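You operate a simulated robot arm through the tools that you are given. There is no shell and no other tool. Be economical: measure what you need, move in short steps, check, and stop when the job is done.

You run a simulated robot arm. Do the job below in one go: nothing can be reset, and whatever is moved stays where it is left.

Task
Change the grey brake shoe for the brown one and set the bite to 5.
Fine: latch on, bar up, grey shoe on the shelf; free the latch, then turn the spring nut. Set down upright: grey brake shoe.

Only the result counts: the job must be done as asked and must still hold three seconds after the hand-in. Knocking over, shifting, dropping, spilling or breaking anything else fails it.

Robot
A 6-joint arm with a two-finger gripper on a trunk, on a base that drives. Base frame: it is fixed to the floor where the robot stands at the start and does not move with it; the origin is under the middle of the robot, x ahead of it, y to its left, z up. Units: mm, degrees, N and s.
It reaches about 1298 mm from its shoulder. Its first joint turns from -149.0 to 149.0 degrees. Places, roughly: bite gauge [600, -100, 1000]; brake bar [600, 0, 800]; brake drum [600, -100, 700]; brake latch [500, -200, 700]; brown brake shoe (5x7x9 cm) [500, -200, 600]; grey brake shoe (5x7x9 cm) [600, -100, 800]; shoe cradle [600, -100, 700]; spring wing nut [500, 0, 700]; top of the rod shelf [500, 300, 600]. Payload 1.57 kg.
The tool frame sits at the grasp point between the pads (the TCP): z along the fingers, y along the line on which they close. The tips reach 21 mm beyond it. The gripper opens to 70 mm. The gripper's body begins 50 mm behind the TCP.
Orientation is that of the tool frame in the base frame, as a unit quaternion [w, x, y, z]. With the fingers straight down and closing along the base's y, the tool's x points along the base's -x, its y along +y and its z along -z.

Tools
- The arm moves only by the tool step_arm. Its argument "plan" is a list of rows, each a list of 7 numbers: the shift along the tool's x, y, z in mm, then the turn, a rotation vector about the tool's x, y, z in degrees, then the gripper command, from -1 (fully open) to 1 (shut), values between in proportion. In form: [[tx, ty, tz, rx, ry, rz, grip], ...]. A call has 1 to 10 rows; each row shifts and turns the commanded pose from where the row before left it, along the tool's axes as they then stand. Rows are played at 5 a second. More than 50 mm and 8.6 degrees between two rows, or a gripper value outside its range, and nothing of the call is played. Where a pose cannot be reached the arm comes as near as it can. A force on the tool above 90 N (or 10 N above the force at the start of the call, whichever is more), or a blocked arm, ends the call early, and 0.2 s more pass. The fingers move at their own pace and stop on an object; they squeeze with about 30 N. The grip force told is the motor's: it shows also when the fingers shut on nothing. Time passes only in rows, and 0.2 s behind the last, so rows that do not move let the fingers close. It gives the time, the measured TCP pose, the force on the tool (base axes), the opening and the grip force at its end, in the units of the frame above (readings bear some noise), with the torque about the TCP (base axes, N m) and any sound that the robot's microphone picked up.
- Cameras (640 x 400 px; columns grow to the right, rows downward): "scene" is now at [36.7, 170.6, 1862.8]; the picture's right is [-0.13, -0.99, 0.00], its down [-0.82, 0.10, -0.56] and it looks along [0.56, -0.07, -0.83] (base axes); focal length 290 px, centre (320, 200). "wrist" rides on the gripper at [79, 4, -81] in the tool frame; the picture's right is [-0.05, 1.00, 0.00], its down [-0.67, -0.04, -0.74] and it looks along [-0.74, -0.04, 0.67] (tool axes); focal length 256 px, centre (320, 200). There is no depth. A picture from a camera that has moved, and an enlarged one, comes with that camera's place and axes in the base frame and with its lens. The place of the scene camera against the robot may be out by one fixed shift of up to 25 mm in any direction.
- capture(camera): a new picture of that camera. The clock stands still meanwhile.
- slide_trunk(by): slides the trunk up (or, below 0, down) by that many mm; the arm and the scene camera ride with it, the base frame stays. It gives what a move gives, with no picture.
- drive_base(legs): drives the robot by 1 to 6 legs, each [ahead, turn to the left] in mm and degrees, along the robot's own axes; the way and the turn of a leg run together, so that a leg with both is an arc; at most 1500 mm and 180 degrees a leg. The arm and the cameras ride along, it lands a little off, and it stops where it bumps. It gives what a move gives.
- aim_head(pan, tilt): turns the head with the scene camera to pan (to the left, within 155 degrees either way) and tilt (down, from -29 to 69), counted from straight ahead of the robot. It gives what a move gives.
- inspect(camera, box): a new picture of the part [left, top, right, bottom] of that camera's present view, enlarged. The clock stands still meanwhile.
- job_done(): hands the job in; it is judged then, once.

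Work in short steps. Places have to be worked out from the pictures, the camera data and where the tool is seen: move nearer, look again, correct. Check each grasp and each placing, and mend what went wrong. You have 120 turns and 78 pictures in all, those below and enlarged ones among them. Open the gripper and draw the arm clear of the work before you hand the job in, unless the task says otherwise; then end with one line.

The tools are called after "Call:" as name(argument=value, ...) on one line, values as JSON. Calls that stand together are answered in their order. step_arm: Moves the arm, as the interface text tells. Its arguments: {"type":"object","properties":{"plan":{"type":"array"}},"required":["plan"]} The other tools are called the same way: slide_trunk (by) slides the trunk up or down; drive_base (legs) drives the base; aim_head (pan, tilt) turns the head that bears the scene camera; capture (camera) takes a picture; inspect (camera, box) takes an enlarged picture of a part of a camera's view; job_done () hands the job in.

At the start:

```text
time_s: 0.0
ee_pos: [779.4, -19.1, 1212.6]
ee_rot: [0.0, -0.008, 1.0, 0.0]
contact_force: [0.4, -0.5, 0.2]
ft_torque: [0.0, 0.0, 0.0]
opening: 70.1
gripper_force: 0.0
trunk travel left (down, up): [-893.0, 77.0]
robot x, y, heading: [-3.5, -7.1, -0.2]
head pan, tilt: [-7.1, 56.0]
```

scene: 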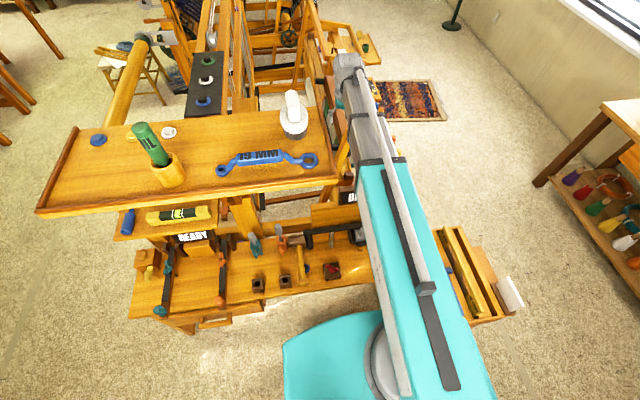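
wrist: 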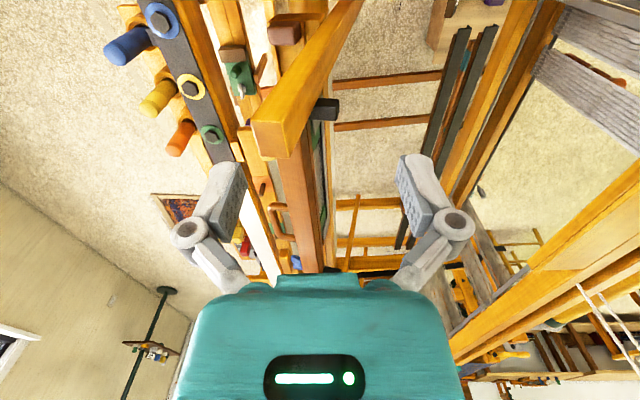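

The arm hides much of the work area. I enlarge the middle of the scene first to identify parts.

Call:
inspect(camera="scene", box=[120, 180, 380, 340])

Call:
inspect(camera="scene", box=[280, 60, 540, 330])

```text
2.46 times, centred on (250, 260) of scene
camera zoom: at [36.7, 170.6, 1862.8], right [-0.13, -0.99, 0.0], down [-0.82, 0.1, -0.56], along [0.56, -0.07, -0.83], focal length 714 px, centre (492, 52)
```

zoom: 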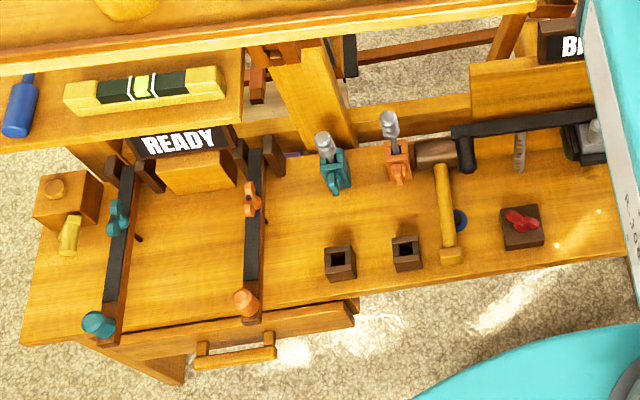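

```text
1.48 times, centred on (410, 195) of scene
camera zoom: at [36.7, 170.6, 1862.8], right [-0.13, -0.99, 0.0], down [-0.82, 0.1, -0.56], along [0.56, -0.07, -0.83], focal length 430 px, centre (187, 207)
```

zoom: 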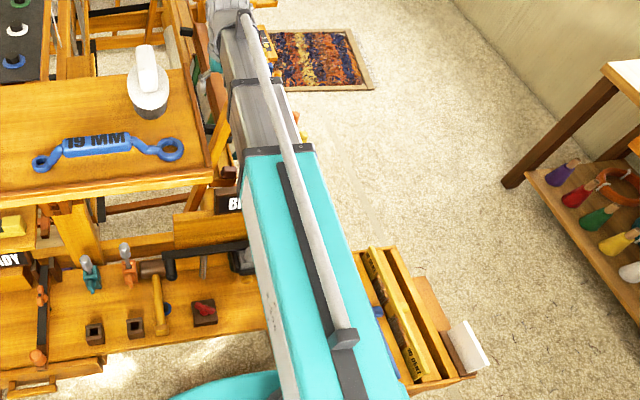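

The arm hides the brake, so I swing the tool to the right and up over free floor.

Call:
step_arm(plan=[[20, -50, 0, 0, 0, 0, -1], [20, -50, 0, 0, 0, 0, -1], [20, -50, 0, 0, 0, 0, -1], [20, -50, 0, 0, 0, 0, -1], [20, -50, 0, 0, 0, 0, -1], [20, -50, 0, 0, 0, 0, -1], [20, -50, 0, 0, 0, 0, -1], [20, -50, 0, 0, 0, 0, -1], [20, -50, 0, 0, 0, 0, -1], [20, -50, 0, 0, 0, 0, -1]])

Call:
capture(camera="scene")

```text
refused: row 1 steps farther than a row can; nothing moved
```

```text
73 pictures are left
camera scene: at [36.7, 170.6, 1862.8], right [-0.13, -0.99, 0.0], down [-0.82, 0.1, -0.56], along [0.56, -0.07, -0.83], focal length 290 px, centre (320, 200)
```

scene: 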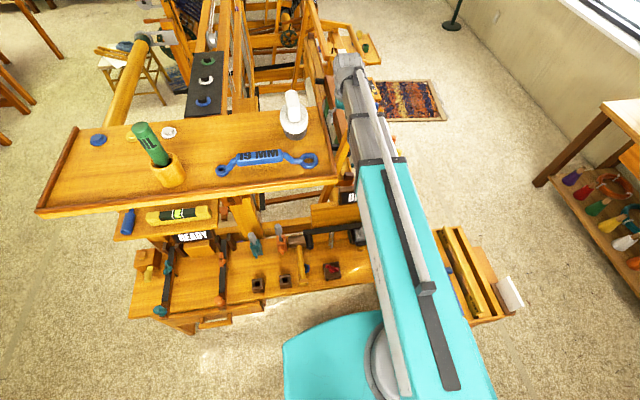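

The row was slightly over 50 mm; I use smaller shifts.

Call:
step_arm(plan=[[20, -45, 0, 0, 0, 0, -1], [20, -45, 0, 0, 0, 0, -1], [20, -45, 0, 0, 0, 0, -1], [20, -45, 0, 0, 0, 0, -1], [20, -45, 0, 0, 0, 0, -1], [20, -45, 0, 0, 0, 0, -1], [20, -45, 0, 0, 0, 0, -1], [20, -45, 0, 0, 0, 0, -1], [20, -45, 0, 0, 0, 0, -1], [20, -45, 0, 0, 0, 0, -1]])

```text
time_s: 2.2
ee_pos: [585.4, -471.2, 1211.8]
ee_rot: [-0.001, -0.009, 1.0, 0.0]
contact_force: [0.0, -0.8, -0.3]
ft_torque: [-0.01, 0.0, -0.02]
opening: 70.1
gripper_force: 0.0
trunk travel left (down, up): [-893.0, 77.0]
robot x, y, heading: [2.6, -6.0, -0.0]
head pan, tilt: [-7.1, 56.0]
```

Now I look at the brake area.

Call:
inspect(camera="scene", box=[230, 160, 490, 330])

Call:
capture(camera="scene")

```text
2.35 times, centred on (360, 245) of scene
camera zoom: at [36.3, 169.7, 1862.9], right [-0.13, -0.99, 0.0], down [-0.82, 0.1, -0.56], along [0.56, -0.07, -0.83], focal length 683 px, centre (226, 94)
```

zoom: 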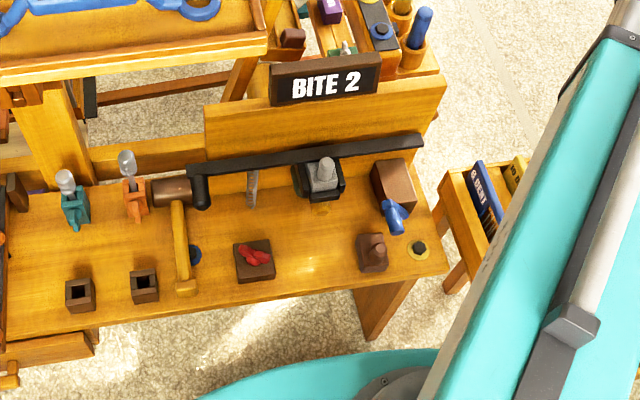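

```text
71 pictures are left
camera scene: at [36.3, 169.7, 1862.9], right [-0.13, -0.99, 0.0], down [-0.82, 0.1, -0.56], along [0.56, -0.07, -0.83], focal length 290 px, centre (320, 200)
```

scene: 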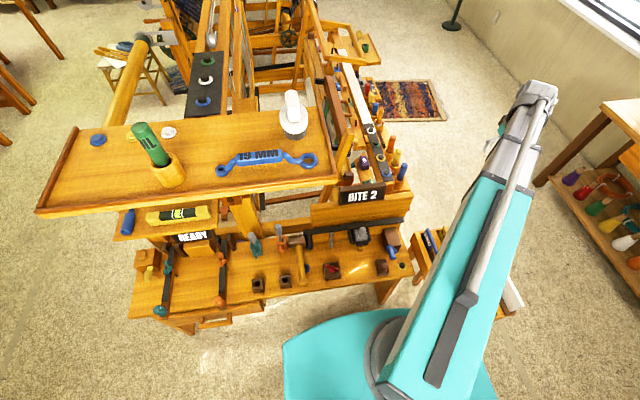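

The sign reads BITE 2; grey shoe sits under the black bar, blue latch and brown shoe right, red wing nut front. I bring the wrist camera in front of the bench for close views.

Call:
step_arm(plan=[[25, 37, 0, 0, 0, 0, -1], [25, 37, 0, 0, 0, 0, -1], [25, 37, 0, 0, 0, 0, -1], [25, 37, 0, 0, 0, 0, -1], [25, 37, 0, 0, 0, 0, -1], [25, 37, 0, 0, 0, 0, -1], [25, 37, 0, 0, 0, 0, -1], [25, 37, 0, 0, 0, 0, -1], [25, 37, 0, 0, 0, 0, -1], [25, 37, 0, 0, 0, 0, -1]])

Call:
step_arm(plan=[[0, 0, 45, 0, 0, 0, -1], [0, 0, 45, 0, 0, 0, -1], [0, 0, 45, 0, 0, 0, -1], [0, 0, 45, 0, 0, 0, -1], [0, 0, 45, 0, 0, 0, -1]])

Call:
capture(camera="wrist")

```text
time_s: 4.4
ee_pos: [498.2, -200.3, 1212.4]
ee_rot: [0.0, -0.008, 1.0, 0.0]
contact_force: [-0.7, 0.3, 0.1]
ft_torque: [-0.03, 0.02, 0.0]
opening: 70.0
gripper_force: 0.1
out of reach, approached as far as the arm can: row 6, 7, 8, 9, 10
trunk travel left (down, up): [-893.0, 77.0]
robot x, y, heading: [2.1, -8.2, -0.1]
head pan, tilt: [-7.1, 56.0]
```

```text
time_s: 5.6
ee_pos: [498.1, -201.5, 1211.7]
ee_rot: [0.0, -0.008, 1.0, 0.001]
contact_force: [0.3, -0.2, -0.7]
ft_torque: [-0.01, 0.02, -0.03]
opening: 70.0
gripper_force: 0.0
out of reach, approached as far as the arm can: row 1, 2, 3, 4, 5
trunk travel left (down, up): [-893.0, 77.0]
robot x, y, heading: [-1.8, -8.4, 0.1]
head pan, tilt: [-7.1, 56.0]
```

```text
70 pictures are left
camera wrist: at [418.2, -198.1, 1294.0], right [0.04, 1.0, 0.0], down [0.67, -0.03, 0.74], along [0.74, -0.03, -0.67], focal length 256 px, centre (320, 200)
```

wrist: 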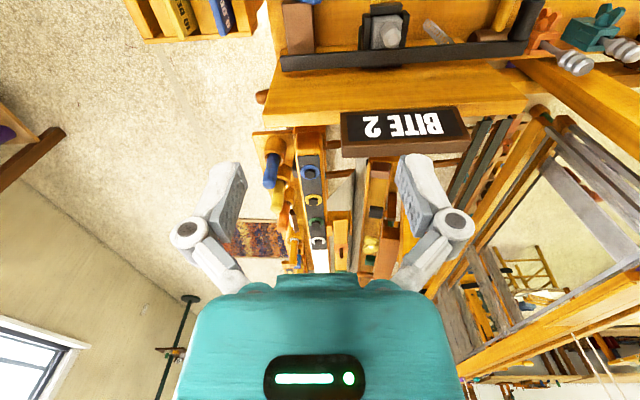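

The arm can't fold this close; I back the base 300 mm and lower the trunk 300 mm.

Call:
drive_base(legs=[[-300, 0]])

Call:
slide_trunk(by=-300)

Call:
capture(camera="wrist")

Call:
capture(camera="scene")

```text
time_s: 8.0
ee_pos: [194.0, -201.4, 1211.8]
ee_rot: [0.0, -0.007, 1.0, 0.0]
contact_force: [-0.4, -0.7, 0.4]
ft_torque: [0.01, 0.0, -0.02]
opening: 69.9
gripper_force: 0.1
trunk travel left (down, up): [-893.0, 77.0]
robot x, y, heading: [-302.9, -6.3, 0.2]
head pan, tilt: [-7.1, 56.0]
```

```text
time_s: 11.0
ee_pos: [194.5, -202.2, 912.5]
ee_rot: [0.0, -0.007, 1.0, -0.001]
contact_force: [-1.5, 0.0, -0.4]
ft_torque: [0.02, -0.05, 0.01]
opening: 70.0
gripper_force: 0.0
trunk travel left (down, up): [-593.0, 377.0]
robot x, y, heading: [-303.2, -7.3, -0.2]
head pan, tilt: [-7.1, 56.0]
```

```text
69 pictures are left
camera wrist: at [114.4, -198.3, 994.0], right [0.04, 1.0, 0.0], down [0.67, -0.03, 0.74], along [0.74, -0.03, -0.67], focal length 256 px, centre (320, 200)
```

wrist: 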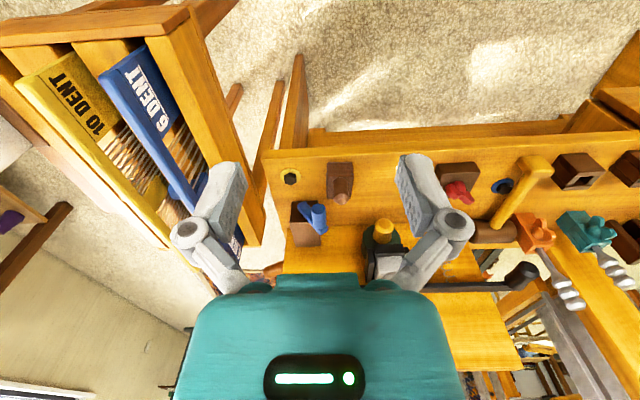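

```text
68 pictures are left
camera scene: at [-266.5, 171.0, 1562.9], right [-0.13, -0.99, 0.0], down [-0.82, 0.11, -0.56], along [0.55, -0.07, -0.83], focal length 290 px, centre (320, 200)
```

scene: 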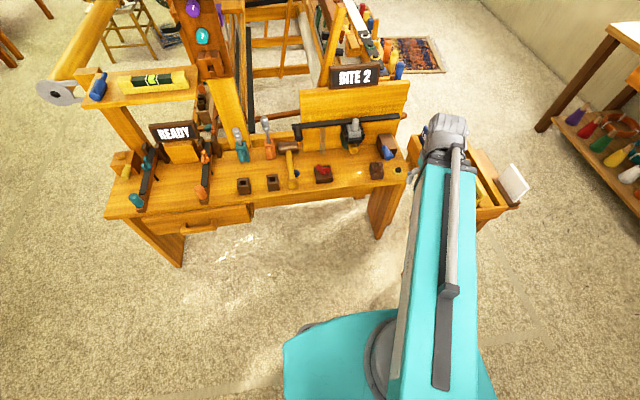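

Better view now. I aim the head at the brake and enlarge.

Call:
aim_head(pan=-15, tilt=46)

Call:
inspect(camera="scene", box=[200, 130, 420, 270])

Call:
inspect(camera="wrist", box=[260, 130, 560, 320])

```text
time_s: 11.7
ee_pos: [193.5, -202.1, 911.9]
ee_rot: [0.001, -0.007, 1.0, 0.0]
contact_force: [0.2, -0.5, -0.6]
ft_torque: [0.0, 0.02, 0.0]
opening: 70.0
gripper_force: 0.2
trunk travel left (down, up): [-593.0, 377.0]
robot x, y, heading: [-301.5, -7.3, -0.4]
head pan, tilt: [-15.0, 46.0]
```

```text
2.86 times, centred on (310, 200) of scene
camera zoom: at [-259.3, 159.0, 1576.0], right [-0.26, -0.97, 0.0], down [-0.69, 0.19, -0.69], along [0.67, -0.18, -0.72], focal length 829 px, centre (349, 200)
```

zoom: 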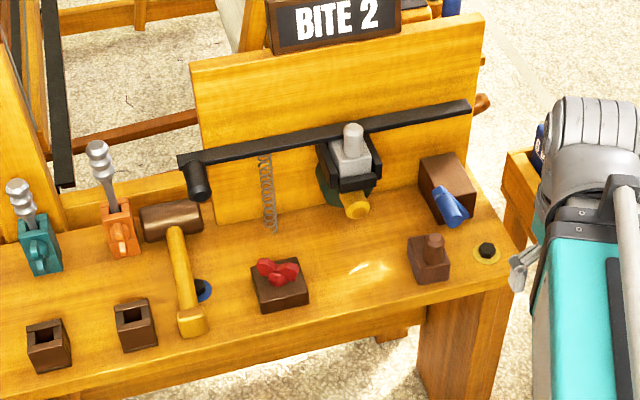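

```text
2.11 times, centred on (410, 225) of wrist
camera zoom: at [114.5, -198.3, 994.0], right [0.04, 1.0, 0.0], down [0.67, -0.03, 0.74], along [0.74, -0.03, -0.67], focal length 539 px, centre (130, 147)
```

zoom: 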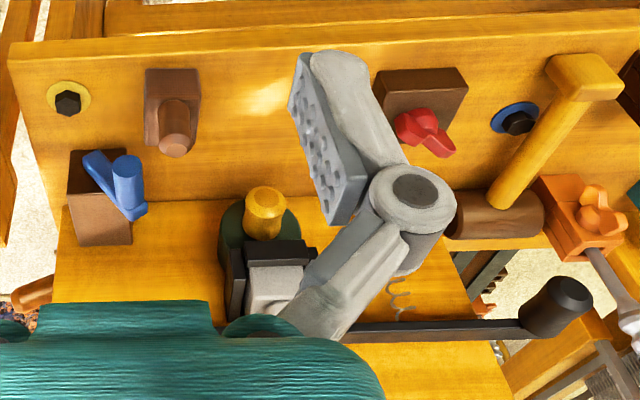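

I move the wrist camera closer in line with the grey shoe.

Call:
step_arm(plan=[[-37, 20, -5, 0, 0, 0, -1], [-37, 20, -5, 0, 0, 0, -1], [-37, 20, -5, 0, 0, 0, -1], [-37, 20, -5, 0, 0, 0, -1], [-37, 20, -5, 0, 0, 0, -1]])

Call:
capture(camera="wrist")

```text
time_s: 12.9
ee_pos: [377.7, -99.4, 911.8]
ee_rot: [0.0, -0.007, 1.0, 0.0]
contact_force: [0.8, -0.5, -0.1]
ft_torque: [-0.03, -0.04, 0.03]
opening: 69.8
gripper_force: 0.1
out of reach, approached as far as the arm can: row 1, 2, 3, 4, 5
trunk travel left (down, up): [-593.0, 377.0]
robot x, y, heading: [-303.4, -4.9, -0.3]
head pan, tilt: [-15.0, 46.0]
```

```text
65 pictures are left
camera wrist: at [298.0, -95.6, 993.9], right [0.04, 1.0, 0.0], down [0.67, -0.03, 0.74], along [0.74, -0.03, -0.67], focal length 256 px, centre (320, 200)
```

wrist: 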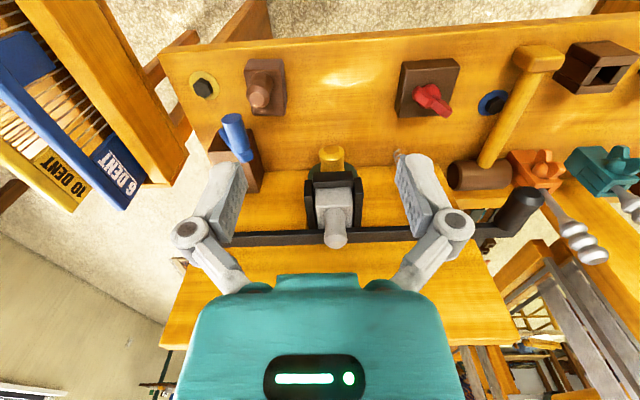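

Call:
inspect(camera="wrist", box=[190, 80, 450, 250])

```text
2.35 times, centred on (320, 165) of wrist
camera zoom: at [298.0, -95.6, 993.9], right [0.04, 1.0, 0.0], down [0.67, -0.03, 0.74], along [0.74, -0.03, -0.67], focal length 602 px, centre (320, 282)
```

zoom: 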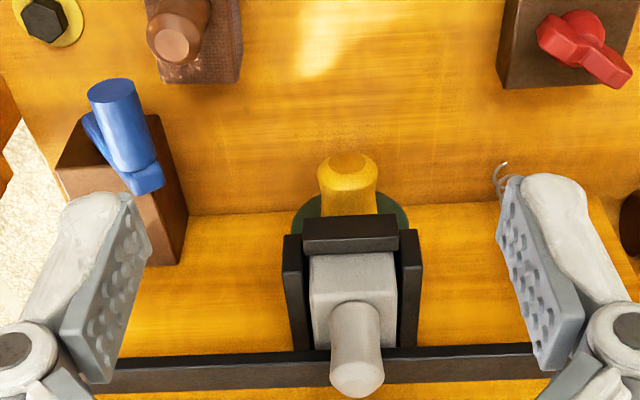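

I tilt the wrist up and lower it to get a near-horizontal front view of the brake.

Call:
step_arm(plan=[[20, 0, 30, 0, -8, 0, -1], [0, 0, 30, 0, -8, 0, -1], [0, 0, 30, 0, -8, 0, -1], [0, 0, 30, 0, -8, 0, -1], [0, 0, 0, 0, 0, 0, -1]])

Call:
capture(camera="wrist")

```text
time_s: 14.1
ee_pos: [381.8, -100.2, 940.3]
ee_rot: [0.276, -0.006, 0.961, 0.002]
contact_force: [-0.4, 0.1, 0.1]
ft_torque: [0.02, 0.04, 0.0]
opening: 70.1
gripper_force: 0.1
out of reach, approached as far as the arm can: row 1, 2, 3, 4
trunk travel left (down, up): [-593.0, 377.0]
robot x, y, heading: [-305.1, -7.5, 0.1]
head pan, tilt: [-15.0, 46.0]
```

```text
63 pictures are left
camera wrist: at [271.9, -97.1, 967.8], right [0.03, 1.0, 0.03], down [0.17, -0.03, 0.98], along [0.99, -0.03, -0.17], focal length 256 px, centre (320, 200)
```

wrist: 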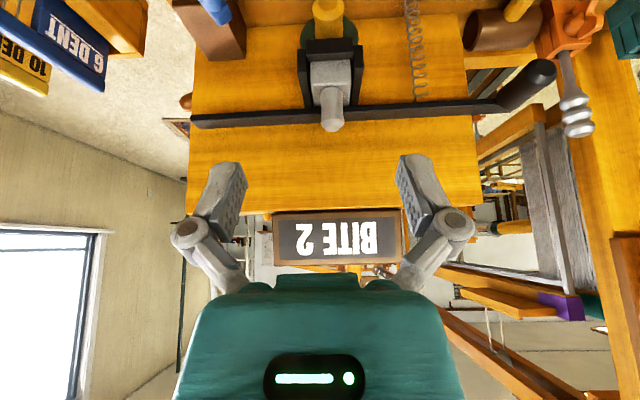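

The arm seems unable to go lower here (near a joint limit), so I lower it with the trunk for a straighter view.

Call:
slide_trunk(by=-170)

Call:
capture(camera="wrist")

```text
time_s: 16.0
ee_pos: [383.1, -100.6, 770.7]
ee_rot: [0.276, -0.007, 0.961, 0.001]
contact_force: [0.4, -0.7, -0.5]
ft_torque: [0.0, 0.01, -0.03]
opening: 70.1
gripper_force: 0.0
trunk travel left (down, up): [-423.0, 547.0]
robot x, y, heading: [-301.7, -6.9, -0.3]
head pan, tilt: [-15.0, 46.0]
```

```text
62 pictures are left
camera wrist: at [271.8, -97.1, 797.9], right [0.03, 1.0, 0.03], down [0.17, -0.03, 0.98], along [0.98, -0.03, -0.17], focal length 256 px, centre (320, 200)
```

wrist: 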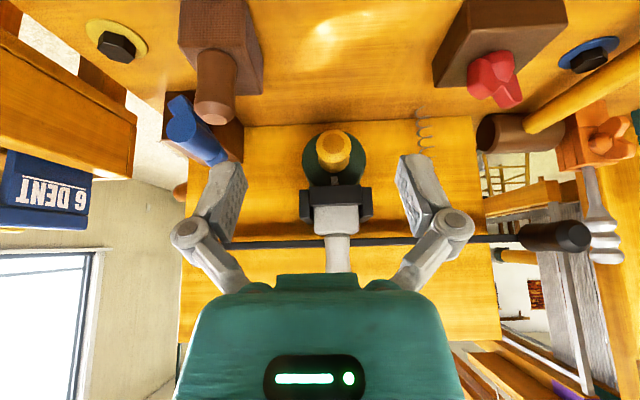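

Very useful. I enlarge the latch and the wing nut in this view.

Call:
inspect(camera="wrist", box=[70, 0, 330, 260])

Call:
inspect(camera="wrist", box=[380, 0, 640, 260])

Call:
aim_head(pan=-10, tilt=40)

Call:
capture(camera="scene")

```text
1.54 times, centred on (200, 130) of wrist
camera zoom: at [271.8, -97.1, 797.9], right [0.03, 1.0, 0.03], down [0.17, -0.03, 0.98], along [0.98, -0.03, -0.17], focal length 394 px, centre (505, 308)
```

zoom: 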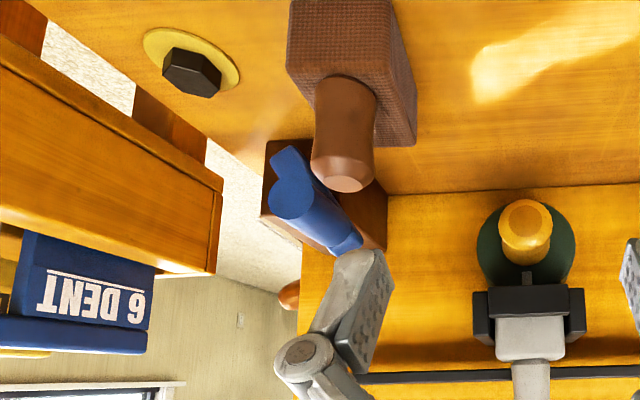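

```text
1.54 times, centred on (510, 130) of wrist
camera zoom: at [271.8, -97.1, 797.9], right [0.03, 1.0, 0.03], down [0.17, -0.03, 0.98], along [0.98, -0.03, -0.17], focal length 394 px, centre (28, 308)
```

zoom: 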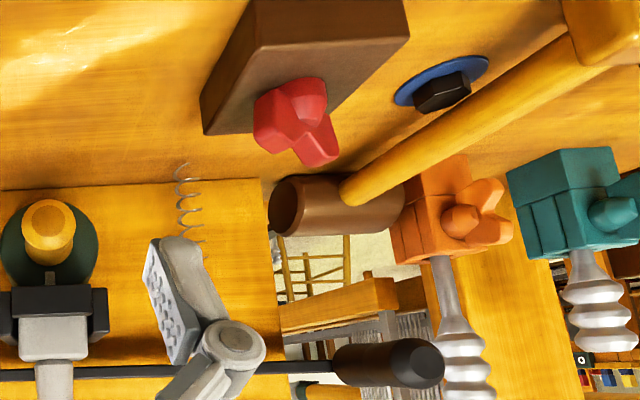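

```text
time_s: 16.7
ee_pos: [381.8, -99.8, 770.1]
ee_rot: [0.275, -0.007, 0.961, 0.002]
contact_force: [0.0, -0.3, 0.5]
ft_torque: [0.02, 0.0, 0.02]
opening: 70.2
gripper_force: 0.0
trunk travel left (down, up): [-423.0, 547.0]
robot x, y, heading: [-300.9, -6.1, -0.2]
head pan, tilt: [-10.0, 40.0]
```

```text
59 pictures are left
camera scene: at [-253.3, 165.0, 1414.7], right [-0.18, -0.98, 0.0], down [-0.63, 0.11, -0.77], along [0.75, -0.14, -0.64], focal length 290 px, centre (320, 200)
```

scene: 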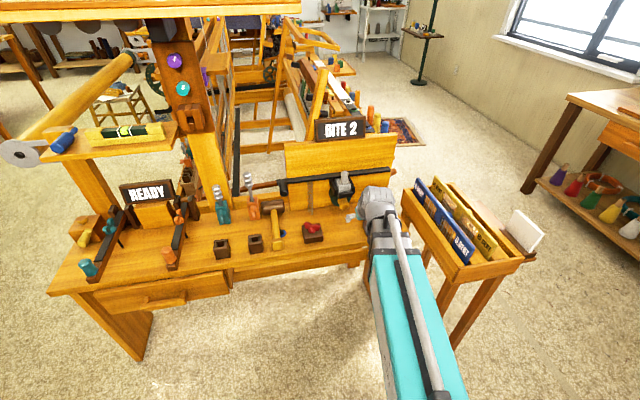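

The bench itself matches the "rod shelf". Now I straighten the wrist and look at the latch from closer up.

Call:
step_arm(plan=[[0, -28, -20, 0, 8, 0, -1], [0, -28, -20, 0, 8, 0, -1], [0, -28, -20, 0, 8, 0, -1], [0, -28, -20, 0, 8, 0, -1], [0, 0, 0, 0, 0, 0, -1]])

Call:
capture(camera="wrist")

```text
time_s: 17.9
ee_pos: [357.4, -212.0, 742.2]
ee_rot: [-0.001, -0.007, 1.0, 0.001]
contact_force: [0.5, 0.0, 1.1]
ft_torque: [0.01, -0.02, 0.03]
opening: 69.7
gripper_force: 0.0
out of reach, approached as far as the arm can: row 1, 2, 3, 4
trunk travel left (down, up): [-423.0, 547.0]
robot x, y, heading: [-302.8, -7.2, -0.2]
head pan, tilt: [-10.0, 40.0]
```

```text
58 pictures are left
camera wrist: at [277.1, -209.3, 824.1], right [0.04, 1.0, 0.0], down [0.67, -0.03, 0.74], along [0.74, -0.03, -0.67], focal length 256 px, centre (320, 200)
```

wrist: 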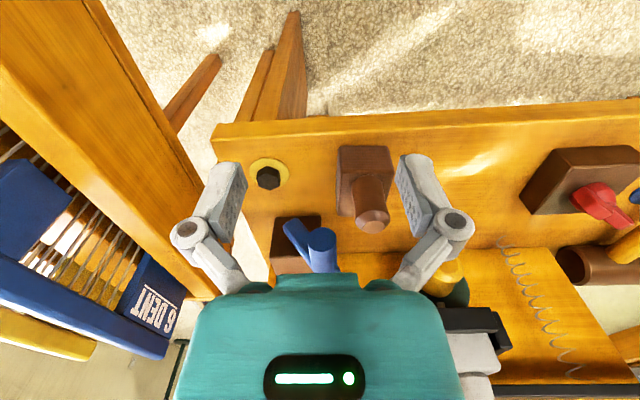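

Height evidently comes only from the trunk (wrist height is fixed by the arm). I enlarge the latch here.

Call:
inspect(camera="wrist", box=[240, 130, 400, 280])

```text
2.67 times, centred on (320, 205) of wrist
camera zoom: at [277.1, -209.3, 824.1], right [0.04, 1.0, 0.0], down [0.67, -0.03, 0.74], along [0.74, -0.03, -0.67], focal length 683 px, centre (320, 187)
```

zoom: 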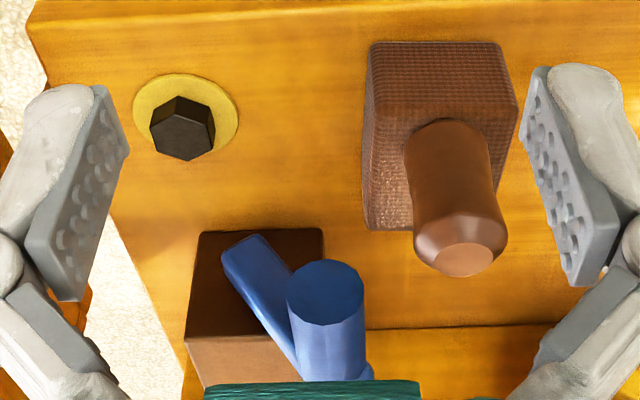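

I move left to look at the wing nut with the wrist camera while the scene camera gets a clear look at the latch.

Call:
step_arm(plan=[[5, 45, 0, 0, 0, 0, -1], [5, 45, 0, 0, 0, 0, -1], [5, 45, 0, 0, 0, 0, -1], [5, 45, 0, 0, 0, 0, -1], [5, 45, 0, 0, 0, 0, -1], [5, 20, 0, 0, 0, 0, -1]])

Call:
inspect(camera="wrist", box=[200, 60, 460, 280])

Call:
inspect(camera="scene", box=[310, 150, 420, 250])

```text
time_s: 19.3
ee_pos: [324.3, 31.5, 742.6]
ee_rot: [-0.001, -0.006, 1.0, 0.0]
contact_force: [0.0, 0.2, 0.0]
ft_torque: [0.0, 0.01, 0.0]
opening: 69.9
gripper_force: 0.0
trunk travel left (down, up): [-423.0, 547.0]
robot x, y, heading: [-305.6, -2.6, -0.2]
head pan, tilt: [-10.0, 40.0]
```

```text
1.82 times, centred on (330, 170) of wrist
camera zoom: at [244.7, 35.3, 824.0], right [0.04, 1.0, 0.0], down [0.67, -0.03, 0.74], along [0.74, -0.03, -0.67], focal length 465 px, centre (302, 254)
```

zoom: 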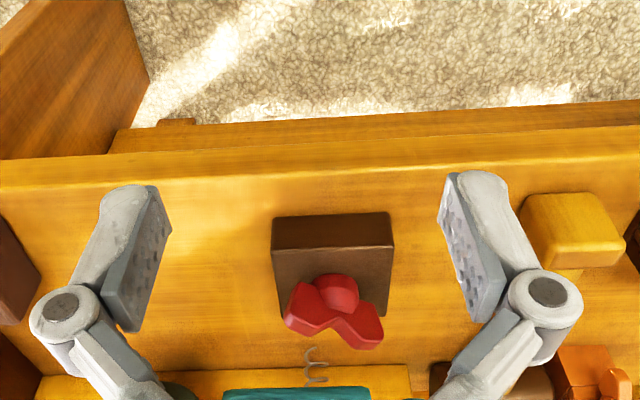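

```text
4.00 times, centred on (365, 200) of scene
camera zoom: at [-253.2, 164.9, 1414.8], right [-0.18, -0.98, 0.0], down [-0.63, 0.11, -0.77], along [0.75, -0.14, -0.64], focal length 1161 px, centre (140, 200)
```

zoom: 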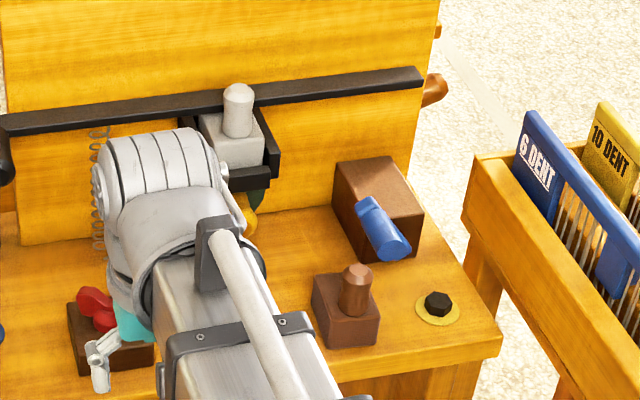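

The wing nut sits on its block top with a vertical axis near (453, 47). Now a low front view of the latch: go right, tilt, lower a bit.

Call:
step_arm(plan=[[0, -45, 0, 0, -8, 0, -1], [0, -45, 0, 0, -8, 0, -1], [0, -45, 0, 0, -8, 0, -1], [0, -45, 0, 0, -8, 0, -1], [0, -40, 0, 0, 0, 0, -1], [0, -20, 0, 0, 0, 0, -1]])

Call:
slide_trunk(by=-60)

Call:
capture(camera="wrist")

Call:
inspect(camera="wrist", box=[240, 100, 420, 280])

```text
time_s: 20.7
ee_pos: [327.6, -208.1, 770.6]
ee_rot: [0.276, -0.007, 0.961, 0.002]
contact_force: [-0.5, 0.7, 1.7]
ft_torque: [-0.06, -0.02, -0.02]
opening: 70.2
gripper_force: 0.0
out of reach, approached as far as the arm can: row 2, 3, 4
trunk travel left (down, up): [-423.0, 547.0]
robot x, y, heading: [-301.0, -7.2, 0.1]
head pan, tilt: [-10.0, 40.0]
```

```text
time_s: 21.7
ee_pos: [327.4, -208.7, 709.7]
ee_rot: [0.274, -0.007, 0.962, 0.002]
contact_force: [-0.3, 0.2, -0.4]
ft_torque: [0.03, -0.01, -0.01]
opening: 69.9
gripper_force: 0.0
trunk travel left (down, up): [-363.0, 607.0]
robot x, y, heading: [-302.5, -6.0, -0.1]
head pan, tilt: [-10.0, 40.0]
```

```text
54 pictures are left
camera wrist: at [216.3, -205.5, 737.8], right [0.03, 1.0, 0.03], down [0.17, -0.03, 0.98], along [0.98, -0.03, -0.17], focal length 256 px, centre (320, 200)
```

wrist: 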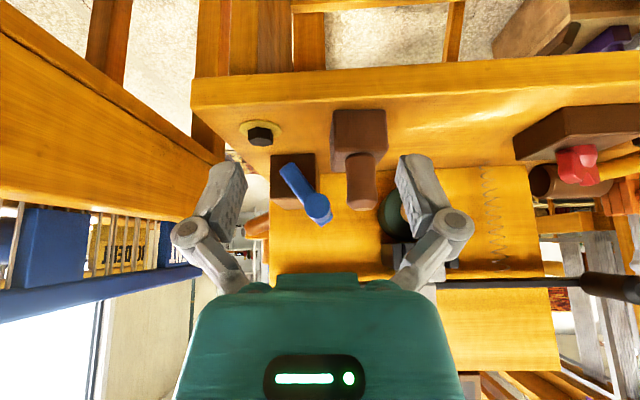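

```text
2.22 times, centred on (330, 190) of wrist
camera zoom: at [216.3, -205.5, 737.8], right [0.03, 1.0, 0.03], down [0.17, -0.03, 0.98], along [0.98, -0.03, -0.17], focal length 569 px, centre (298, 222)
```

zoom: 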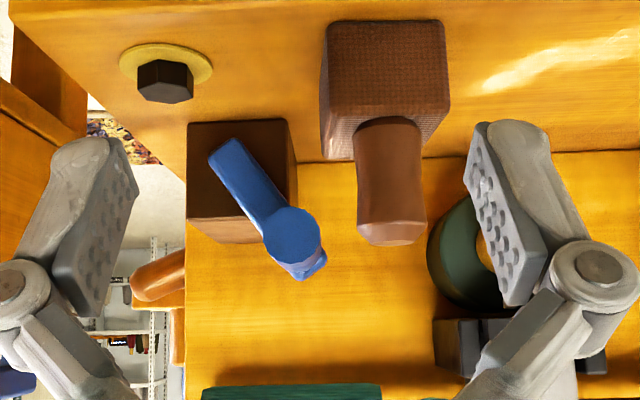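

The lever pivots on the block's front face with the handle at about (469–505, −216, 697), leaning left. I raise, straighten, and position above it to push it over to the right.

Call:
slide_trunk(by=120)

Call:
step_arm(plan=[[0, 0, 0, 0, 8, 0, -0.4], [0, 0, 0, 0, 8, 0, -0.4], [0, 0, 0, 0, 8, 0, -0.4], [0, 0, 0, 0, 8, 0, -0.4], [-40, 0, 0, 0, 0, 0, -0.4], [-40, 0, 0, 0, 0, 0, -0.4], [-40, 0, 0, 0, 0, 0, -0.4], [-40, -5, 0, 0, 0, 0, -0.4], [0, 0, 0, 0, 0, 0, -0.4]])

Call:
capture(camera="wrist")

```text
time_s: 23.2
ee_pos: [326.1, -208.4, 831.0]
ee_rot: [0.275, -0.006, 0.961, 0.001]
contact_force: [0.2, -0.1, -0.3]
ft_torque: [0.01, -0.03, -0.01]
opening: 69.8
gripper_force: 0.1
trunk travel left (down, up): [-483.0, 487.0]
robot x, y, heading: [-305.6, -4.3, -0.2]
head pan, tilt: [-10.0, 40.0]
```

```text
time_s: 25.2
ee_pos: [487.6, -210.3, 801.2]
ee_rot: [-0.001, -0.006, 1.0, 0.0]
contact_force: [-0.4, 0.4, -0.4]
ft_torque: [0.02, 0.01, 0.01]
opening: 49.0
gripper_force: 0.1
out of reach, approached as far as the arm can: row 1, 2, 3
trunk travel left (down, up): [-483.0, 487.0]
robot x, y, heading: [-306.3, -6.2, -0.3]
head pan, tilt: [-10.0, 40.0]
```

```text
52 pictures are left
camera wrist: at [407.7, -208.1, 883.8], right [0.04, 1.0, 0.0], down [0.67, -0.03, 0.74], along [0.74, -0.03, -0.67], focal length 256 px, centre (320, 200)
```

wrist: 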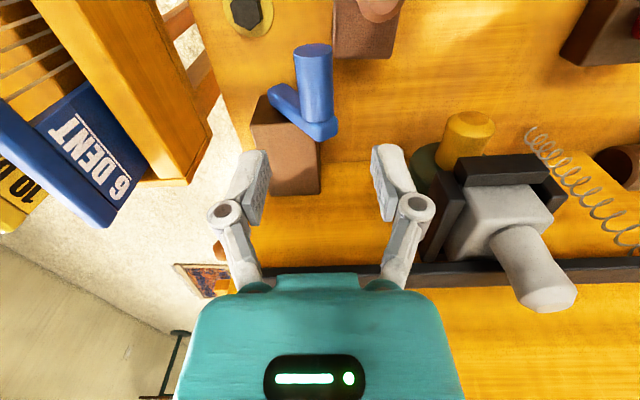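

Handle confirmed at (466–515, −215, 697). I lower the open fingers around it.

Call:
step_arm(plan=[[0, -5, 0, 0, 0, 0, -0.4], [0, 0, 0, 0, 0, 0, -0.4]])

Call:
slide_trunk(by=-100)

```text
time_s: 25.8
ee_pos: [487.7, -216.6, 801.4]
ee_rot: [-0.001, -0.007, 1.0, 0.0]
contact_force: [0.6, -1.1, -0.2]
ft_torque: [-0.01, 0.0, 0.02]
opening: 49.1
gripper_force: 0.2
trunk travel left (down, up): [-483.0, 487.0]
robot x, y, heading: [-300.7, -5.8, -0.2]
head pan, tilt: [-10.0, 40.0]
```

```text
time_s: 27.1
ee_pos: [487.1, -215.8, 703.2]
ee_rot: [-0.001, -0.007, 1.0, 0.0]
contact_force: [0.3, 0.2, 0.1]
ft_torque: [0.0, 0.01, -0.02]
opening: 48.9
gripper_force: 0.1
trunk travel left (down, up): [-383.0, 587.0]
robot x, y, heading: [-302.6, -2.6, -0.3]
head pan, tilt: [-10.0, 40.0]
```

No contact; now push right in small steps, listening for a click.

Call:
step_arm(plan=[[0, -12, 0, 0, 0, 0, -0.4], [0, -12, 0, 0, 0, 0, -0.4], [0, -12, 0, 0, 0, 0, -0.4], [0, -12, 0, 0, 0, 0, -0.4]])

```text
time_s: 28.1
ee_pos: [486.2, -266.4, 701.4]
ee_rot: [-0.001, -0.008, 1.0, 0.001]
contact_force: [0.4, 0.4, -0.1]
ft_torque: [-0.01, 0.01, -0.03]
opening: 49.3
gripper_force: 0.3
trunk travel left (down, up): [-383.0, 587.0]
robot x, y, heading: [-301.4, -7.5, -0.3]
head pan, tilt: [-10.0, 40.0]
```

Call:
inspect(camera="scene", box=[310, 150, 420, 250])

Call:
capture(camera="wrist")

```text
4.00 times, centred on (365, 200) of scene
camera zoom: at [-253.2, 165.1, 1374.7], right [-0.18, -0.98, 0.0], down [-0.63, 0.11, -0.77], along [0.75, -0.14, -0.64], focal length 1161 px, centre (140, 200)
```

zoom: 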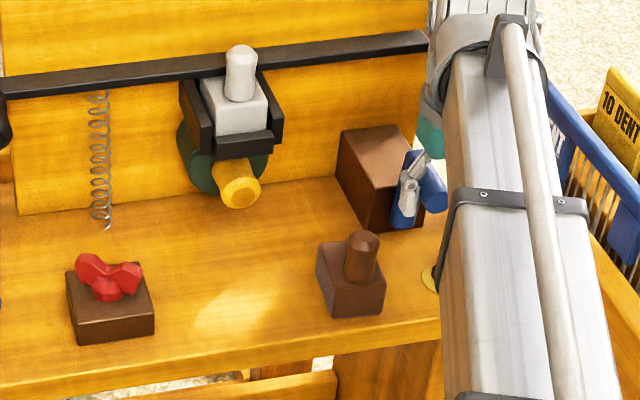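

```text
50 pictures are left
camera wrist: at [408.1, -261.4, 783.9], right [0.04, 1.0, 0.0], down [0.67, -0.03, 0.74], along [0.74, -0.03, -0.67], focal length 256 px, centre (320, 200)
```

wrist: 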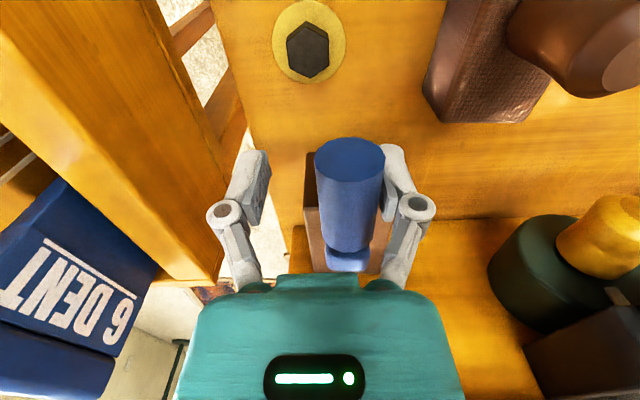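

Lever is now about upright. I narrow the fingers and continue right until it stops.

Call:
step_arm(plan=[[0, 0, 0, 0, 0, 0, 0.0], [0, -8, 0, 0, 0, 0, 0.0], [0, -8, 0, 0, 0, 0, 0.0], [0, -8, 0, 0, 0, 0, 0.0]])

Call:
capture(camera="wrist")

```text
time_s: 29.1
ee_pos: [487.2, -288.2, 701.6]
ee_rot: [-0.001, -0.008, 1.0, 0.0]
contact_force: [0.4, 0.6, -1.1]
ft_torque: [-0.04, 0.02, 0.02]
opening: 35.4
gripper_force: 0.3
trunk travel left (down, up): [-383.0, 587.0]
robot x, y, heading: [-304.5, -8.5, 0.0]
head pan, tilt: [-10.0, 40.0]
```

```text
49 pictures are left
camera wrist: at [408.4, -285.3, 784.0], right [0.04, 1.0, 0.0], down [0.67, -0.03, 0.74], along [0.74, -0.03, -0.67], focal length 256 px, centre (320, 200)
```

wrist: 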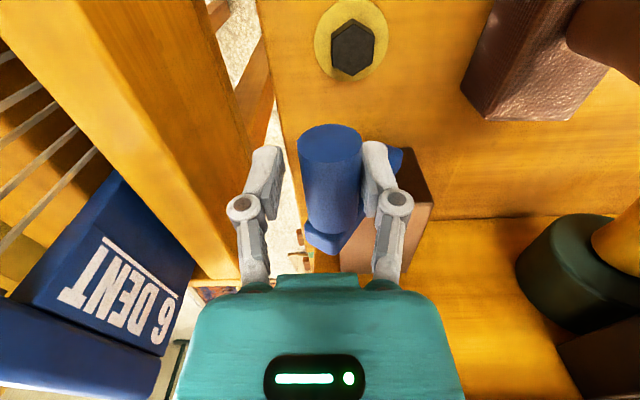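

Call:
step_arm(plan=[[0, -5, 0, 0, 0, 0, 0.0], [0, -5, 0, 0, 0, 0, 0.0], [0, 0, 0, 0, 0, 0, 0.0]])

Call:
capture(camera="wrist")

```text
time_s: 29.9
ee_pos: [487.3, -296.3, 701.6]
ee_rot: [-0.001, -0.008, 1.0, 0.0]
contact_force: [-2.0, 30.0, -13.9]
ft_torque: [-0.29, 0.05, 0.17]
opening: 50.1
gripper_force: 11.5
trunk travel left (down, up): [-383.0, 587.0]
robot x, y, heading: [-301.0, -8.2, -0.4]
head pan, tilt: [-10.0, 40.0]
```

```text
48 pictures are left
camera wrist: at [408.9, -293.1, 783.5], right [0.04, 1.0, 0.0], down [0.67, -0.03, 0.74], along [0.74, -0.03, -0.67], focal length 256 px, centre (320, 200)
```

wrist: 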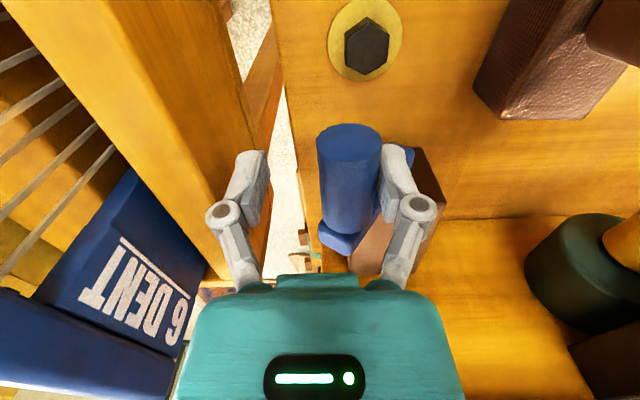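

The lever reached its right stop (30 N). I back off, check it stays, and rise.

Call:
step_arm(plan=[[0, 12, 0, 0, 0, 0, -0.4], [0, 0, 0, 0, 0, 0, -0.4]])

Call:
slide_trunk(by=198)

Call:
step_arm(plan=[[-4, 45, 0, 0, 0, 0, -0.9], [-6, 45, 0, 0, 0, 0, -0.9], [-6, 45, 0, 0, 0, 0, -0.9], [-6, 45, 0, 0, 0, 0, -0.9], [-6, 45, 0, 0, 0, 0, -0.9], [-6, 45, 0, 0, 0, 0, -0.9], [-6, 45, 0, 0, 0, 0, -0.9], [-6, 45, 0, 0, 0, 0, -0.9], [-6, 45, 0, 0, 0, 0, -0.9]])

Call:
capture(camera="wrist")

Call:
capture(camera="scene")

```text
time_s: 30.5
ee_pos: [488.4, -288.0, 702.5]
ee_rot: [-0.001, -0.007, 1.0, -0.001]
contact_force: [-0.5, 0.8, 0.1]
ft_torque: [0.03, 0.0, -0.02]
opening: 49.0
gripper_force: 0.1
trunk travel left (down, up): [-383.0, 587.0]
robot x, y, heading: [-302.0, -5.7, -0.5]
head pan, tilt: [-10.0, 40.0]
```

```text
time_s: 32.7
ee_pos: [487.3, -285.9, 899.9]
ee_rot: [-0.001, -0.007, 1.0, 0.0]
contact_force: [0.1, 0.9, 0.4]
ft_torque: [0.02, 0.02, -0.02]
opening: 48.9
gripper_force: 0.0
trunk travel left (down, up): [-581.0, 389.0]
robot x, y, heading: [-302.4, -7.1, -0.5]
head pan, tilt: [-10.0, 40.0]
```

```text
time_s: 34.7
ee_pos: [534.2, 118.7, 899.3]
ee_rot: [-0.001, -0.007, 1.0, 0.0]
contact_force: [-0.7, 0.0, 0.4]
ft_torque: [0.01, -0.02, 0.0]
opening: 66.4
gripper_force: 0.1
trunk travel left (down, up): [-581.0, 389.0]
robot x, y, heading: [-303.6, -6.1, 0.0]
head pan, tilt: [-10.0, 40.0]
```

```text
47 pictures are left
camera wrist: at [454.2, 122.4, 981.9], right [0.04, 1.0, 0.0], down [0.67, -0.03, 0.74], along [0.74, -0.03, -0.67], focal length 256 px, centre (320, 200)
```

wrist: 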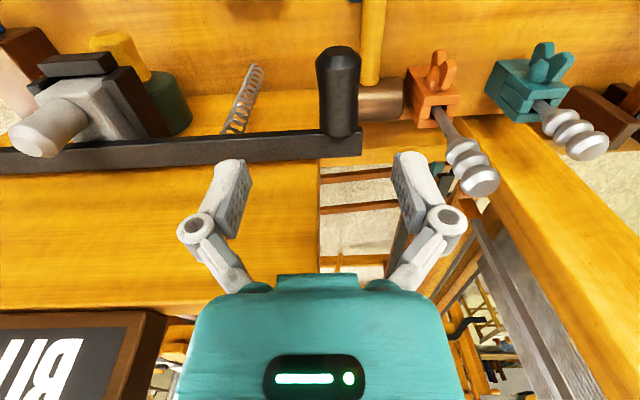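

```text
46 pictures are left
camera scene: at [-253.1, 164.8, 1572.8], right [-0.18, -0.98, 0.0], down [-0.63, 0.11, -0.77], along [0.75, -0.14, -0.64], focal length 290 px, centre (320, 200)
```

scene: 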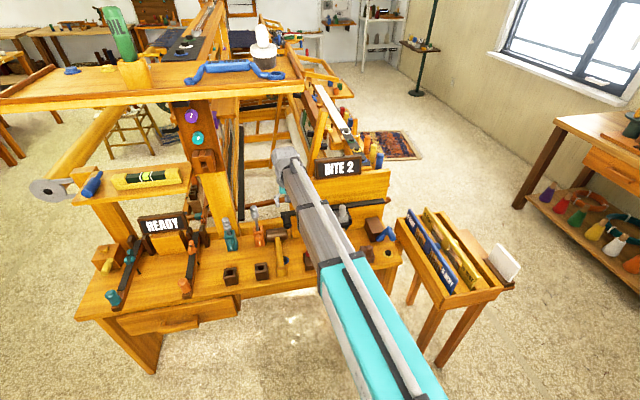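

Handle axis at y≈133, x 515–572. I center on it and lower around it.

Call:
step_arm(plan=[[-11, 14, 0, 0, 0, 0, -1], [0, 0, 0, 0, 0, 0, -1]])

Call:
slide_trunk(by=-98)

Call:
step_arm(plan=[[0, 0, 0, 0, 0, 0, 1], [0, 0, 0, 0, 0, 0, 1], [0, 0, 0, 0, 0, 0, 1], [0, 0, 0, 0, 0, 0, 1]])

Call:
capture(camera="wrist")

```text
time_s: 35.3
ee_pos: [545.1, 133.5, 900.8]
ee_rot: [-0.001, -0.006, 1.0, 0.001]
contact_force: [-0.6, -0.2, 0.1]
ft_torque: [0.02, 0.01, 0.02]
opening: 70.1
gripper_force: 0.1
trunk travel left (down, up): [-581.0, 389.0]
robot x, y, heading: [-301.6, -5.3, -0.3]
head pan, tilt: [-10.0, 40.0]
```

```text
time_s: 36.6
ee_pos: [544.2, 133.5, 802.1]
ee_rot: [0.0, -0.007, 1.0, 0.001]
contact_force: [0.0, 0.1, -0.1]
ft_torque: [-0.01, -0.01, 0.01]
opening: 70.0
gripper_force: 0.2
trunk travel left (down, up): [-483.0, 487.0]
robot x, y, heading: [-307.5, -8.6, -0.2]
head pan, tilt: [-10.0, 40.0]
```

```text
time_s: 37.6
ee_pos: [545.6, 132.3, 803.0]
ee_rot: [0.0, -0.007, 1.0, 0.0]
contact_force: [2.2, -5.9, 4.3]
ft_torque: [-0.07, 0.01, 0.53]
opening: 29.4
gripper_force: 31.6
trunk travel left (down, up): [-483.0, 487.0]
robot x, y, heading: [-305.7, -9.9, -0.0]
head pan, tilt: [-10.0, 40.0]
```

```text
45 pictures are left
camera wrist: at [465.0, 135.8, 884.2], right [0.04, 1.0, 0.0], down [0.67, -0.03, 0.74], along [0.74, -0.03, -0.67], focal length 256 px, centre (320, 200)
```

wrist: 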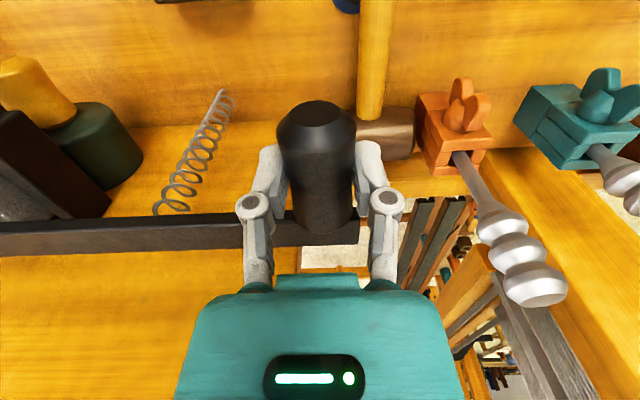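

Handle gripped. I raise 25 mm and read the force.

Call:
slide_trunk(by=25)

```text
time_s: 38.3
ee_pos: [545.6, 131.9, 827.7]
ee_rot: [-0.001, -0.007, 1.0, -0.001]
contact_force: [0.3, -11.2, 0.3]
ft_torque: [-0.49, 0.01, 0.48]
opening: 29.2
gripper_force: 32.1
trunk travel left (down, up): [-508.0, 462.0]
robot x, y, heading: [-305.2, -7.5, -0.1]
head pan, tilt: [-10.0, 40.0]
```

Call:
slide_trunk(by=30)

Call:
step_arm(plan=[[0, -3, 0, 0, 0, 0, 1]])

Call:
capture(camera="wrist")

Call:
inspect(camera="scene", box=[220, 140, 440, 280])

```text
time_s: 39.1
ee_pos: [544.1, 126.5, 857.8]
ee_rot: [0.0, -0.006, 1.0, -0.003]
contact_force: [-1.7, -34.9, -4.7]
ft_torque: [-0.45, 0.13, 0.38]
opening: 29.0
gripper_force: 32.0
trunk travel left (down, up): [-538.0, 432.0]
robot x, y, heading: [-302.6, -3.7, 0.0]
head pan, tilt: [-10.0, 40.0]
```

```text
time_s: 39.5
ee_pos: [544.6, 128.4, 857.4]
ee_rot: [-0.001, -0.007, 1.0, -0.002]
contact_force: [-2.9, -22.9, -3.8]
ft_torque: [-0.41, 0.42, 0.43]
opening: 29.1
gripper_force: 32.2
trunk travel left (down, up): [-538.0, 432.0]
robot x, y, heading: [-303.0, -6.1, -0.1]
head pan, tilt: [-10.0, 40.0]
```

```text
44 pictures are left
camera wrist: at [465.2, 131.8, 939.1], right [0.04, 1.0, 0.0], down [0.67, -0.02, 0.74], along [0.74, -0.03, -0.67], focal length 256 px, centre (320, 200)
```

wrist: 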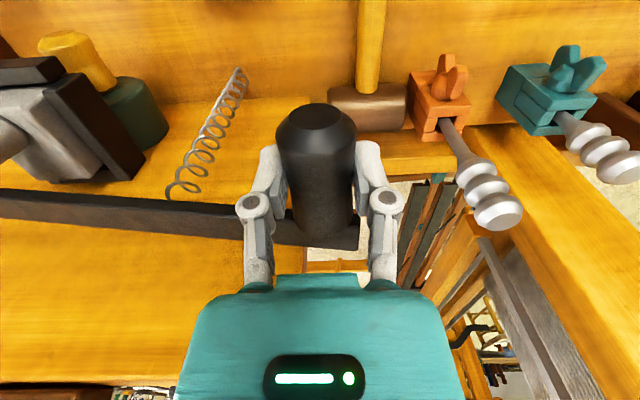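

```text
2.86 times, centred on (330, 210) of scene
camera zoom: at [-253.0, 162.8, 1530.0], right [-0.18, -0.98, 0.0], down [-0.63, 0.12, -0.77], along [0.75, -0.13, -0.64], focal length 829 px, centre (291, 171)
```

zoom: 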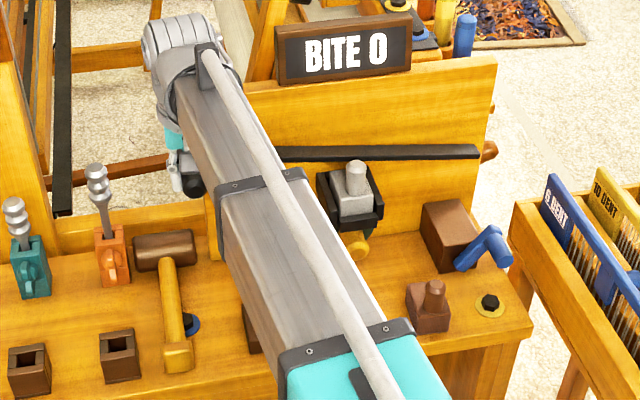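

BITE 0 now, bar rising. The tool is pulled to −y, so I follow the arc and lift further.

Call:
step_arm(plan=[[0, -3, 0, 0, 0, 0, 1]])

Call:
slide_trunk(by=20)

Call:
step_arm(plan=[[0, -3, 0, 0, 0, 0, 1]])

Call:
slide_trunk(by=20)

```text
time_s: 39.9
ee_pos: [545.1, 128.5, 857.4]
ee_rot: [0.001, -0.008, 1.0, 0.0]
contact_force: [-3.0, -6.7, -0.3]
ft_torque: [-0.39, 0.36, 0.49]
opening: 28.8
gripper_force: 32.2
trunk travel left (down, up): [-538.0, 432.0]
robot x, y, heading: [-301.3, -5.1, -0.3]
head pan, tilt: [-10.0, 40.0]
```

```text
time_s: 40.5
ee_pos: [545.5, 124.8, 876.3]
ee_rot: [0.0, -0.006, 1.0, 0.0]
contact_force: [-3.1, -19.2, -3.6]
ft_torque: [-0.54, -0.28, 0.22]
opening: 28.8
gripper_force: 32.1
trunk travel left (down, up): [-558.0, 412.0]
robot x, y, heading: [-301.2, -5.0, -0.2]
head pan, tilt: [-10.0, 40.0]
```

```text
time_s: 40.9
ee_pos: [543.6, 125.4, 877.1]
ee_rot: [0.0, -0.008, 1.0, 0.0]
contact_force: [-3.2, -7.0, -1.1]
ft_torque: [-0.39, 0.04, 0.21]
opening: 28.5
gripper_force: 32.2
trunk travel left (down, up): [-558.0, 412.0]
robot x, y, heading: [-304.3, -5.4, -0.3]
head pan, tilt: [-10.0, 40.0]
```

```text
time_s: 41.6
ee_pos: [544.1, 121.1, 896.8]
ee_rot: [-0.001, -0.006, 1.0, -0.002]
contact_force: [-4.2, -30.1, -8.2]
ft_torque: [-0.31, -0.1, 0.21]
opening: 28.5
gripper_force: 32.4
trunk travel left (down, up): [-578.0, 392.0]
robot x, y, heading: [-307.9, -2.8, -0.2]
head pan, tilt: [-10.0, 40.0]
```

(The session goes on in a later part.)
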